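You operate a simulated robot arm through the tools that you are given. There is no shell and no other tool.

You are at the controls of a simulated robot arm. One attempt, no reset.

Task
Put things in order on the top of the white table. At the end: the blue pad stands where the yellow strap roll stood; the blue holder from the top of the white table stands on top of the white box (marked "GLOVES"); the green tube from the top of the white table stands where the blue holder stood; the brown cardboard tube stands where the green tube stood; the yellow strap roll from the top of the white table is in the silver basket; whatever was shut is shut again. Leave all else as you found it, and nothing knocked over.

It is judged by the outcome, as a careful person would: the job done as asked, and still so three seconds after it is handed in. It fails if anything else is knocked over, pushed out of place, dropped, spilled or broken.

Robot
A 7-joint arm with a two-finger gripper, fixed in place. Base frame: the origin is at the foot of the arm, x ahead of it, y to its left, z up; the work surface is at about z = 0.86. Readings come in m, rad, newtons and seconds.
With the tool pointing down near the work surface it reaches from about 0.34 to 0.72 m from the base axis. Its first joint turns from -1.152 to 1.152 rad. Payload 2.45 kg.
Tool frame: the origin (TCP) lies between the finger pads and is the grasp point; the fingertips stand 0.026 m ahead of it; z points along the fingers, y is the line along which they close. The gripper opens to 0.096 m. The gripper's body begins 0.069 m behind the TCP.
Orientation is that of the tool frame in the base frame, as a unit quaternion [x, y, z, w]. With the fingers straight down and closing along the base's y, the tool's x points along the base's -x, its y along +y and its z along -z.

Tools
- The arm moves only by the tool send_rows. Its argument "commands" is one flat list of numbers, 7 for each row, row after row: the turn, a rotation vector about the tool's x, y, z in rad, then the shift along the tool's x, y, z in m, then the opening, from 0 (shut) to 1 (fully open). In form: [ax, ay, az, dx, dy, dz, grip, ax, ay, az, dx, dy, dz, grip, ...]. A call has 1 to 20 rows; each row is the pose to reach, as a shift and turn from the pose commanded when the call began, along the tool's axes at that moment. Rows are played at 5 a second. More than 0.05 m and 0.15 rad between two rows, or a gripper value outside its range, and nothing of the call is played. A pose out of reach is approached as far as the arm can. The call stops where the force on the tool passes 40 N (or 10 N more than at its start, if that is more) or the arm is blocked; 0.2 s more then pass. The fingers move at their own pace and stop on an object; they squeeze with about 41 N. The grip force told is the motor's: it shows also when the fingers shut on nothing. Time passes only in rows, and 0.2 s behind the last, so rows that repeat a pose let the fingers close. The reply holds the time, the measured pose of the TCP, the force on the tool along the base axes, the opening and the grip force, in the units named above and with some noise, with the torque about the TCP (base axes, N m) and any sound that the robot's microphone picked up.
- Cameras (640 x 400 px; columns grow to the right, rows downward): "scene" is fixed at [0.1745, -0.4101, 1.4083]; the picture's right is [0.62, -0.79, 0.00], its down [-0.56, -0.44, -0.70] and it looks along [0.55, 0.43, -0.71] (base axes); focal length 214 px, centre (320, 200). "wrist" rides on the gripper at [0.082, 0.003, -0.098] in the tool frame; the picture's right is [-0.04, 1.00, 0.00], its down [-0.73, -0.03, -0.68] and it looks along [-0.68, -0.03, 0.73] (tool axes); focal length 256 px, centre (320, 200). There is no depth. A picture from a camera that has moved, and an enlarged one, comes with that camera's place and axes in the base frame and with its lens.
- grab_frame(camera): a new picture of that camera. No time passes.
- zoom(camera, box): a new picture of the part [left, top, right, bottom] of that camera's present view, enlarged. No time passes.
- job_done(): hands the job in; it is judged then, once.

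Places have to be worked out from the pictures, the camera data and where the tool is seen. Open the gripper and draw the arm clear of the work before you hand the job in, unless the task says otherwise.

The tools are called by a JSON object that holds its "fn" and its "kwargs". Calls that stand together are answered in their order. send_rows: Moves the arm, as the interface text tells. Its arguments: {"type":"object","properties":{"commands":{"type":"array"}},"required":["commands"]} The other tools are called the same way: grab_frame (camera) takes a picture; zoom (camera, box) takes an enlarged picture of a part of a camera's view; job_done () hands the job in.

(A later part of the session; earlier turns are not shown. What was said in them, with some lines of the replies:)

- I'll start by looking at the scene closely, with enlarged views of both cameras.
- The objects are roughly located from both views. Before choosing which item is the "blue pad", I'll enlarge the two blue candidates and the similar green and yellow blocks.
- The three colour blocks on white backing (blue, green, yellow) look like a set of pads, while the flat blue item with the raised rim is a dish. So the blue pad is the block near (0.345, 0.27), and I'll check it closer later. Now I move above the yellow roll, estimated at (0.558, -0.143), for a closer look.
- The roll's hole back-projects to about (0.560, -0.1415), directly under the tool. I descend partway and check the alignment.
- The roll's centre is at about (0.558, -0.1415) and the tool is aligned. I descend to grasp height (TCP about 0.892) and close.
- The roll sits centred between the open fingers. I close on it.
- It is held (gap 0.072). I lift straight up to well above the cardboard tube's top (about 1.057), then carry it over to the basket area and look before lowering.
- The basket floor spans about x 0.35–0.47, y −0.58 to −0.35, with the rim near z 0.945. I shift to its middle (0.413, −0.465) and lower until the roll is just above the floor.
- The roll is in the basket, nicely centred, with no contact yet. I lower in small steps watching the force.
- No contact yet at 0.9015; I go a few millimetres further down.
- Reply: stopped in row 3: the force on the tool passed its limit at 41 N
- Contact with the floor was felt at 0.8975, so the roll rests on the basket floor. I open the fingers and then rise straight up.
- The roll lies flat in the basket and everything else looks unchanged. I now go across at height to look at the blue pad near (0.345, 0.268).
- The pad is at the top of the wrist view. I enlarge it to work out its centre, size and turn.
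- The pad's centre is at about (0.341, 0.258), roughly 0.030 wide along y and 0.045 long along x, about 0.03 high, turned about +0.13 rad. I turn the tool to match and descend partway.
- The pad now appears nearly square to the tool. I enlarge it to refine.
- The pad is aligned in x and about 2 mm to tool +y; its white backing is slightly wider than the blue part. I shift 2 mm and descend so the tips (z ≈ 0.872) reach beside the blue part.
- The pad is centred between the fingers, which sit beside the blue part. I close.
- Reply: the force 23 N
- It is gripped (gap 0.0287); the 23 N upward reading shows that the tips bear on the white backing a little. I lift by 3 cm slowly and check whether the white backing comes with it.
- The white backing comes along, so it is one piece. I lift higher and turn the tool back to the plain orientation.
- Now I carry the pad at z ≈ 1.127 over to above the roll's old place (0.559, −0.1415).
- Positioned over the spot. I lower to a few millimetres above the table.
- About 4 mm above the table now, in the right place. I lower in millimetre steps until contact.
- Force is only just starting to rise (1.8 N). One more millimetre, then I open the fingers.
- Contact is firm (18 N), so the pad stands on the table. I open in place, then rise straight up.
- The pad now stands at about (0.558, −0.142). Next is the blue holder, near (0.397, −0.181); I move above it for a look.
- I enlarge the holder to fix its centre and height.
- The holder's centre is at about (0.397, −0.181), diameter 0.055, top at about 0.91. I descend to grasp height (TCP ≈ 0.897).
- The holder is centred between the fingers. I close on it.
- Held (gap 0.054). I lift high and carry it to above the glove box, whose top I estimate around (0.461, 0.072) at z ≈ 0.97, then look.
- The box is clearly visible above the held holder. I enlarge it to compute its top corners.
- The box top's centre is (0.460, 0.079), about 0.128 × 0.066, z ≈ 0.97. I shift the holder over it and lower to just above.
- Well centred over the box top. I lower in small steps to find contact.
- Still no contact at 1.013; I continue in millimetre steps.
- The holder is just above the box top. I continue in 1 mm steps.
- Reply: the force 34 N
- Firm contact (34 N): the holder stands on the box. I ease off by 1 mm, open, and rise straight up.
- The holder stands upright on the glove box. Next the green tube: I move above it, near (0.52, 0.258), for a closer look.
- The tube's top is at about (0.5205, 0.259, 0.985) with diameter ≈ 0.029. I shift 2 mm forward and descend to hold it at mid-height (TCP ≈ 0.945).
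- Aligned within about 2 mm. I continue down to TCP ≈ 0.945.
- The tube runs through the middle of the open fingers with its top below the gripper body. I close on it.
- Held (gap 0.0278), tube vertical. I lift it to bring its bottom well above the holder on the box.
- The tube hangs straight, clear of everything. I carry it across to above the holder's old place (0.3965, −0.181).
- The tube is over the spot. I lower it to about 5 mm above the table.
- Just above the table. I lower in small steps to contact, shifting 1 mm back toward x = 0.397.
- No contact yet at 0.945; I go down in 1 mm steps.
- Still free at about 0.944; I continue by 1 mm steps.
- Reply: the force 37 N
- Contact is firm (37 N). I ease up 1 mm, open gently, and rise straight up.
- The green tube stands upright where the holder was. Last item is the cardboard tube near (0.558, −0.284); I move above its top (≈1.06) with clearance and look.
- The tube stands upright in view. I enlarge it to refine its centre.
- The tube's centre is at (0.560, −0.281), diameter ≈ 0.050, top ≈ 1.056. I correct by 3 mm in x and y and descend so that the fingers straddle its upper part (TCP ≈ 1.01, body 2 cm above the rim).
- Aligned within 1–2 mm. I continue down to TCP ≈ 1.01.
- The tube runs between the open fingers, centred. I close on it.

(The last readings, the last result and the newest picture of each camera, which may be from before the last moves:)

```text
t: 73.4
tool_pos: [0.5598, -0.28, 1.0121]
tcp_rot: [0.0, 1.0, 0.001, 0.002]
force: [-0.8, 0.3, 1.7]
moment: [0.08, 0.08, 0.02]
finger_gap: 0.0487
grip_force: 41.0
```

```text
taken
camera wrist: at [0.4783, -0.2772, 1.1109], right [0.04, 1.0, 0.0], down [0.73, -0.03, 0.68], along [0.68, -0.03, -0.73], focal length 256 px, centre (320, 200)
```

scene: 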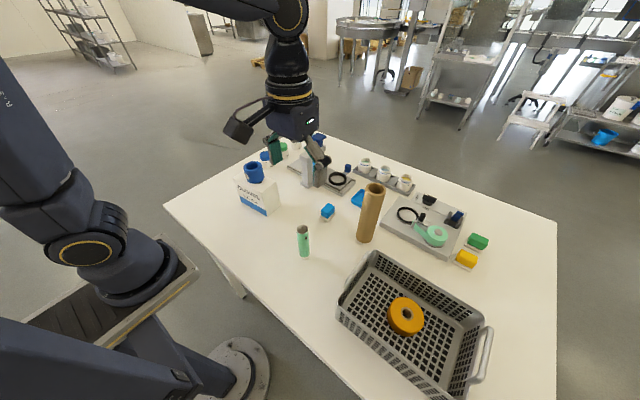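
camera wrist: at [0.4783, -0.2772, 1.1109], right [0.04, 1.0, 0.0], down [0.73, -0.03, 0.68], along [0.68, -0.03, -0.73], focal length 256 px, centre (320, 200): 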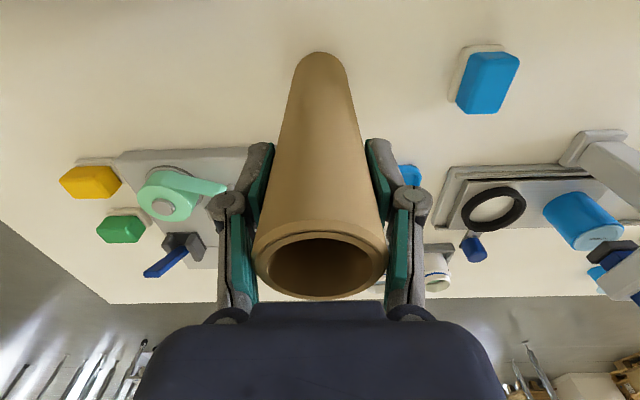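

Held (gap 0.0487). I lift straight up until its bottom is above the holder on the box.

{"fn": "send_rows", "kwargs": {"commands": [0, 0, 0, 0, 0, -0.008, 0, 0, 0, 0, 0, 0, -0.03, 0, 0, 0, 0, 0, 0, -0.06, 0, 0, 0, 0, 0, 0, -0.09, 0, 0, 0, 0, 0, 0, -0.12, 0, 0, 0, 0, 0, 0, -0.15, 0, 0, 0, 0, 0, 0, -0.18, 0, 0, 0, 0, 0, 0, -0.213, 0, 0, 0, 0, 0, 0, -0.213, 0]}}

{"fn": "grab_frame", "kwargs": {"camera": "scene"}}

{"fn": "grab_frame", "kwargs": {"camera": "wrist"}}

```text
t: 75.4
tool_pos: [0.5602, -0.2805, 1.224]
tcp_rot: [0.001, 1.0, 0.0, -0.001]
force: [-0.2, 0.5, -0.6]
moment: [-0.01, 0.05, 0.01]
finger_gap: 0.0484
grip_force: 41.2
```

```text
taken
```

scene: 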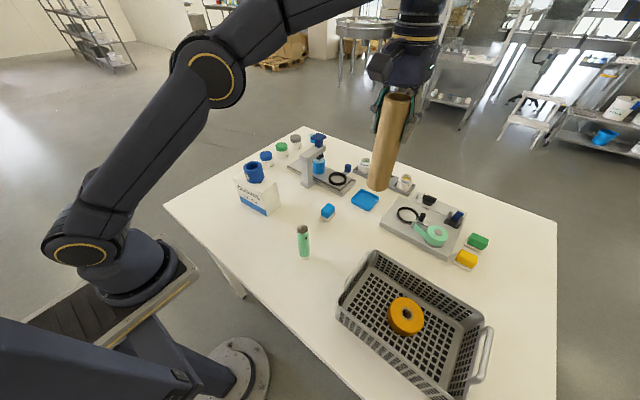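

```text
taken
camera wrist: at [0.4769, -0.278, 1.3233], right [0.04, 1.0, 0.0], down [0.73, -0.03, 0.68], along [0.68, -0.03, -0.73], focal length 256 px, centre (320, 200)
```

wrist: 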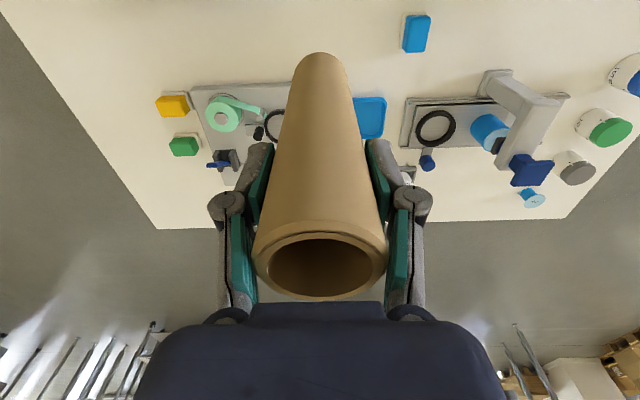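

The tube hangs straight, bottom near z = 1.07. I carry it across to above the green tube's old place (0.5205, 0.259), passing between the press and the box.

{"fn": "send_rows", "kwargs": {"commands": [0, 0, 0, 0.0015, 0.02, 0, 0, 0, 0, 0, 0.004, 0.052, 0, 0, 0, 0, 0, 0.0065, 0.088, 0, 0, 0, 0, 0, 0.009, 0.124, 0, 0, 0, 0, 0, 0.012, 0.16, 0, 0, 0, 0, 0, 0.0145, 0.196, 0, 0, 0, 0, 0, 0.017, 0.232, 0, 0, 0, 0, 0, 0.02, 0.268, 0, 0, 0, 0, 0, 0.0225, 0.304, 0, 0, 0, 0, 0, 0.025, 0.34, 0, 0, 0, 0, 0, 0.028, 0.376, 0, 0, 0, 0, 0, 0.0305, 0.412, 0, 0, 0, 0, 0, 0.033, 0.448, 0, 0, 0, 0, 0, 0.036, 0.484, 0, 0, 0, 0, 0, 0.0385, 0.516, 0, 0, 0, 0, 0, 0.04, 0.539, 0, 0, 0, 0, 0, 0.04, 0.539, 0, 0, 0, 0, 0, 0.04, 0.539, 0, 0]}}

{"fn": "grab_frame", "kwargs": {"camera": "scene"}}

{"fn": "grab_frame", "kwargs": {"camera": "wrist"}}

```text
t: 79.2
tool_pos: [0.522, 0.2615, 1.222]
tcp_rot: [0.001, 1.0, 0.0, 0.0]
force: [0.3, 0.0, 0.1]
moment: [0.02, -0.02, 0.0]
finger_gap: 0.0486
grip_force: 41.2
```

```text
taken
```

scene: 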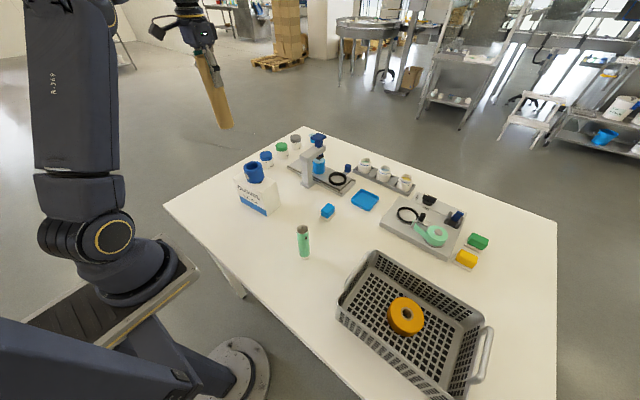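

```text
taken
camera wrist: at [0.4391, 0.2637, 1.3216], right [0.04, 1.0, 0.0], down [0.73, -0.03, 0.68], along [0.68, -0.03, -0.73], focal length 256 px, centre (320, 200)
```

wrist: 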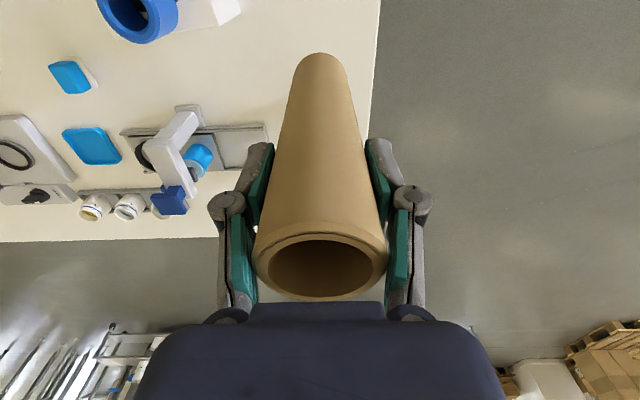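

Over the spot, with the tube vertical. I lower it to about 5 mm above the table.

{"fn": "send_rows", "kwargs": {"commands": [0, 0, 0, 0.0005, -0.001, 0.03, 0, 0, 0, 0, 0.0005, -0.001, 0.065, 0, 0, 0, 0, 0.0005, -0.001, 0.1, 0, 0, 0, 0, 0.0005, -0.001, 0.135, 0, 0, 0, 0, 0.0005, -0.001, 0.165, 0, 0, 0, 0, 0.0005, -0.001, 0.19, 0, 0, 0, 0, 0.0005, -0.001, 0.203, 0, 0, 0, 0, 0.0005, -0.001, 0.205, 0, 0, 0, 0, 0.0005, -0.001, 0.205, 0]}}

{"fn": "zoom", "kwargs": {"camera": "scene", "box": [184, 100, 312, 210]}}

{"fn": "grab_frame", "kwargs": {"camera": "wrist"}}

```text
t: 81.2
tool_pos: [0.5202, 0.2583, 1.0183]
tcp_rot: [-0.001, 1.0, 0.0, 0.0]
force: [0.0, 0.2, -0.6]
moment: [-0.01, -0.02, 0.02]
finger_gap: 0.0487
grip_force: 41.4
```

```text
3.64 times, centred on (248, 155) of scene
camera zoom: at [0.1745, -0.4101, 1.4083], right [0.62, -0.79, 0.0], down [-0.56, -0.44, -0.7], along [0.55, 0.43, -0.71], focal length 780 px, centre (582, 364)
```

zoom: 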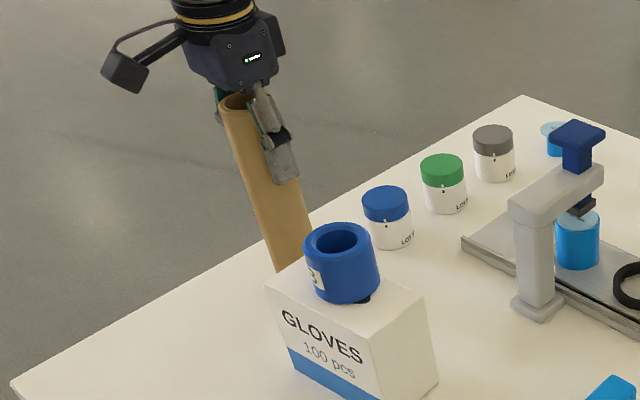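

```text
taken
camera wrist: at [0.4373, 0.2602, 1.1167], right [0.04, 1.0, 0.0], down [0.73, -0.03, 0.68], along [0.68, -0.03, -0.73], focal length 256 px, centre (320, 200)
```

wrist: 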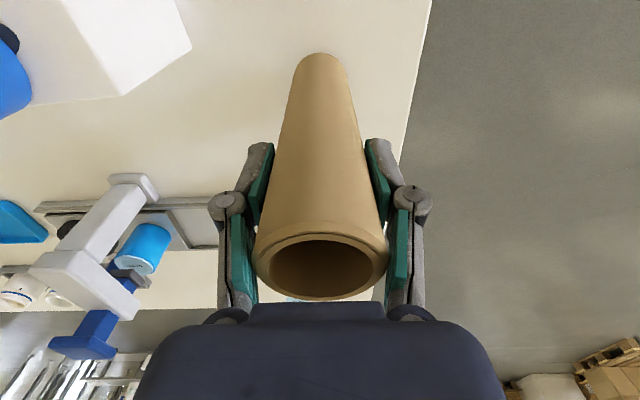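

The tube is at (0.520, 0.259), about 6 mm above the table. I lower in small steps.

{"fn": "send_rows", "kwargs": {"commands": [0, 0, 0, 0, 0.0005, 0.002, 0, 0, 0, 0, 0, 0.0005, 0.004, 0, 0, 0, 0, 0, 0.0005, 0.005, 0, 0, 0, 0, 0, 0.0005, 0.005, 0]}}

```text
t: 82.2
tool_pos: [0.5192, 0.259, 1.0136]
tcp_rot: [0.0, 1.0, 0.0, 0.001]
force: [0.0, 0.3, -0.9]
moment: [0.0, -0.01, 0.03]
finger_gap: 0.0489
grip_force: 40.7
```

No contact yet at 1.0136; I continue in 1 mm steps.

{"fn": "send_rows", "kwargs": {"commands": [0, 0, 0, 0, 0, 0.001, 0, 0, 0, 0, 0, 0, 0.002, 0, 0, 0, 0, 0, 0, 0.002, 0]}}

```text
t: 83.0
tool_pos: [0.5202, 0.259, 1.0126]
tcp_rot: [0.0, 1.0, 0.001, 0.001]
force: [-2.0, -2.9, 10.0]
moment: [-0.17, 0.25, -0.01]
finger_gap: 0.0488
grip_force: 41.1
```

Contact is felt (10 N), so the tube stands on the table. I open gently and rise straight up.

{"fn": "send_rows", "kwargs": {"commands": [0, 0, 0, 0, 0, 0, 0.55, 0, 0, 0, 0, 0, 0, 0.7, 0, 0, 0, 0, 0, 0, 0.9, 0, 0, 0, 0, 0, 0, 1, 0, 0, 0, 0, 0, 0, 1, 0, 0, 0, 0, 0, -0.02, 1, 0, 0, 0, 0, 0, -0.05, 1, 0, 0, 0, 0, 0, -0.09, 1, 0, 0, 0, 0, 0, -0.13, 1, 0, 0, 0, 0, 0, -0.17, 1, 0, 0, 0, 0, 0, -0.2, 1, 0, 0, 0, 0, 0, -0.2, 1]}}

{"fn": "grab_frame", "kwargs": {"camera": "wrist"}}

{"fn": "grab_frame", "kwargs": {"camera": "scene"}}

```text
t: 85.6
tool_pos: [0.5207, 0.2584, 1.2126]
tcp_rot: [-0.001, 1.0, 0.001, 0.001]
force: [0.4, 0.6, 0.6]
moment: [0.0, -0.01, 0.01]
finger_gap: 0.0962
grip_force: 0.1
```

```text
taken
camera wrist: at [0.4374, 0.2609, 1.3107], right [0.04, 1.0, 0.0], down [0.73, -0.03, 0.68], along [0.68, -0.03, -0.73], focal length 256 px, centre (320, 200)
```

wrist: 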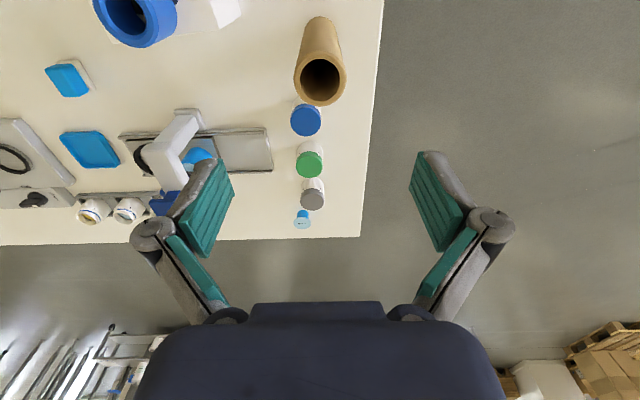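

```text
taken
```

scene: 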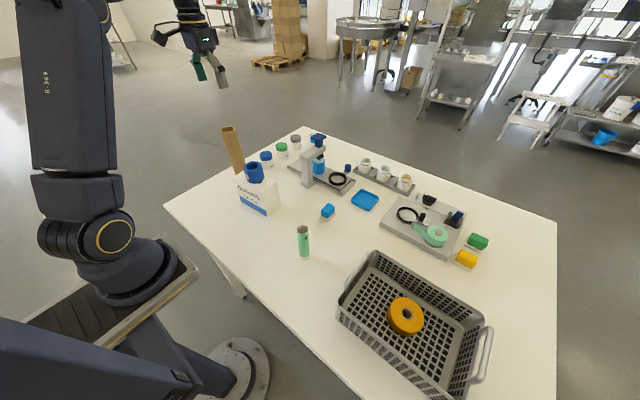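

All five items are placed and stand upright. I withdraw the open gripper to the starting pose, clear of the work, and check everything.

{"fn": "send_rows", "kwargs": {"commands": [0, 0, 0, 0, 0, -0.033, 1, 0, 0, 0, 0.0196, -0.0356, -0.033, 1, 0, 0, 0, 0.0393, -0.0712, -0.033, 1, 0, 0, 0, 0.0589, -0.1069, -0.033, 1, 0, 0, 0, 0.0785, -0.1425, -0.033, 1, 0, 0, 0, 0.0981, -0.1781, -0.033, 1, 0, 0, 0, 0.1178, -0.2137, -0.033, 1, 0, 0, 0, 0.1374, -0.2494, -0.033, 1, 0, 0, 0, 0.157, -0.285, -0.033, 1, 0, 0, 0, 0.157, -0.285, -0.033, 1, 0, 0, 0, 0.157, -0.285, -0.033, 1]}}

{"fn": "grab_frame", "kwargs": {"camera": "wrist"}}

{"fn": "grab_frame", "kwargs": {"camera": "scene"}}

{"fn": "zoom", "kwargs": {"camera": "scene", "box": [190, 110, 350, 270]}}

{"fn": "zoom", "kwargs": {"camera": "scene", "box": [280, 150, 500, 290]}}

{"fn": "zoom", "kwargs": {"camera": "scene", "box": [280, 230, 540, 392]}}

```text
t: 88.0
tool_pos: [0.3634, -0.0292, 1.2426]
tcp_rot: [-0.001, 1.0, 0.0, 0.001]
force: [-0.2, -0.3, 0.0]
moment: [-0.02, -0.03, 0.0]
finger_gap: 0.0959
grip_force: 0.1
```

```text
taken
camera wrist: at [0.281, -0.0268, 1.3419], right [0.04, 1.0, 0.0], down [0.73, -0.03, 0.68], along [0.68, -0.03, -0.73], focal length 256 px, centre (320, 200)
```

wrist: 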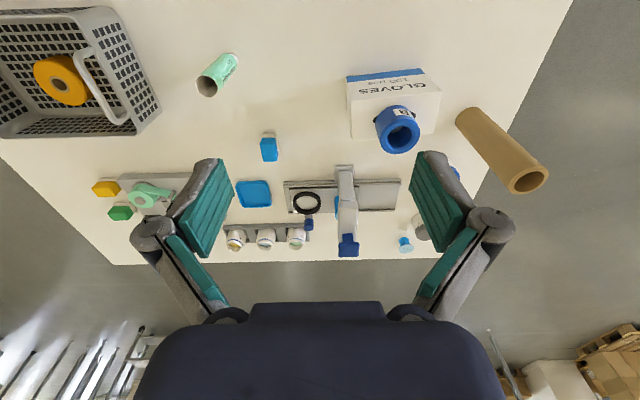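

```text
taken
```

scene: 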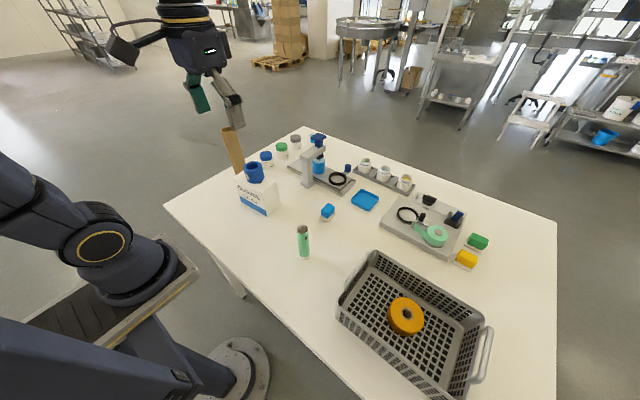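

```text
2.50 times, centred on (270, 190) of scene
camera zoom: at [0.1744, -0.4101, 1.4083], right [0.62, -0.79, 0.0], down [-0.56, -0.44, -0.7], along [0.55, 0.43, -0.71], focal length 536 px, centre (445, 225)
```

zoom: 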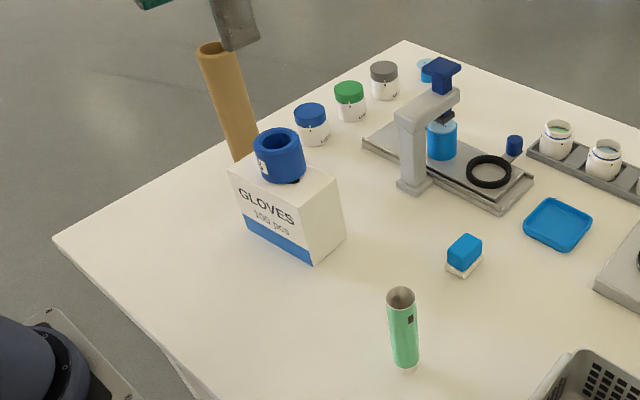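

```text
2.86 times, centred on (390, 220) of scene
camera zoom: at [0.1744, -0.4101, 1.4083], right [0.62, -0.79, 0.0], down [-0.56, -0.44, -0.7], along [0.55, 0.43, -0.71], focal length 613 px, centre (120, 143)
```

zoom: 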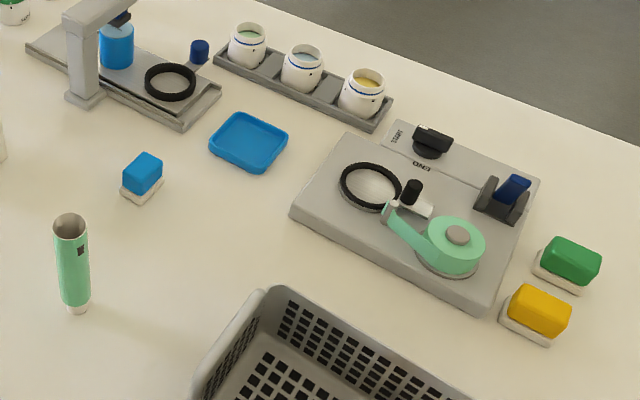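

```text
2.46 times, centred on (410, 311) of scene
camera zoom: at [0.1744, -0.4101, 1.4083], right [0.62, -0.79, 0.0], down [-0.56, -0.44, -0.7], along [0.55, 0.43, -0.71], focal length 528 px, centre (98, -73)
```

zoom: 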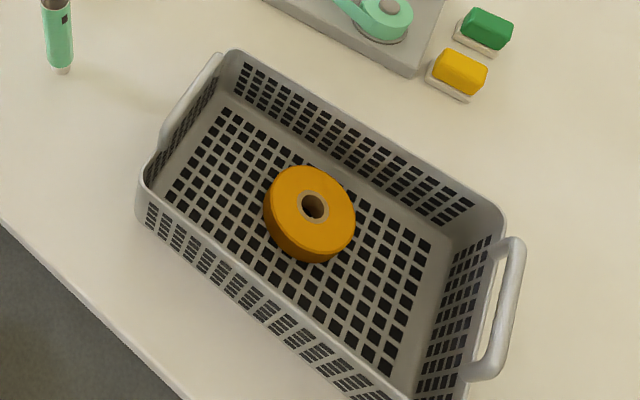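

The final pictures show the following:
- The roll is in the basket.
- The pad stands on the roll's old spot.
- The holder is upright on the glove box.
- The green tube is where the holder was.
- The cardboard tube is where the green tube was.

Nothing else has moved. The gripper is open and clear, so I hand the job in.

{"fn": "job_done", "kwargs": {}}

```text
The job is handed in.
```

I moved all five items and handed the job in. In the final pictures they all stood upright or lay flat, and nothing else on the table had moved.

| Item | Where it is now |
|---|---|
| Blue pad | Where the yellow strap roll stood |
| Blue holder | Upright on top of the "GLOVES" box |
| Green tube | Upright where the blue holder stood |
| Brown cardboard tube | Upright where the green tube stood |
| Yellow strap roll | Flat on the floor of the silver basket |

- **Which item is the blue pad:** I took it to be the blue block with the white backing, because it matches the green and yellow blocks. The flat blue item with the raised rim looked like a dish, so I left it alone. If that dish was the pad you meant, this part is wrong.
- **Shut things:** I opened nothing, so nothing needed shutting again.
- **Placement accuracy:** Each item is within a few millimetres of its spot, judging by the cameras and the arm's readings. The pad is turned slightly from how it lay before.

The gripper was open and the arm was back near its starting position when I handed in.
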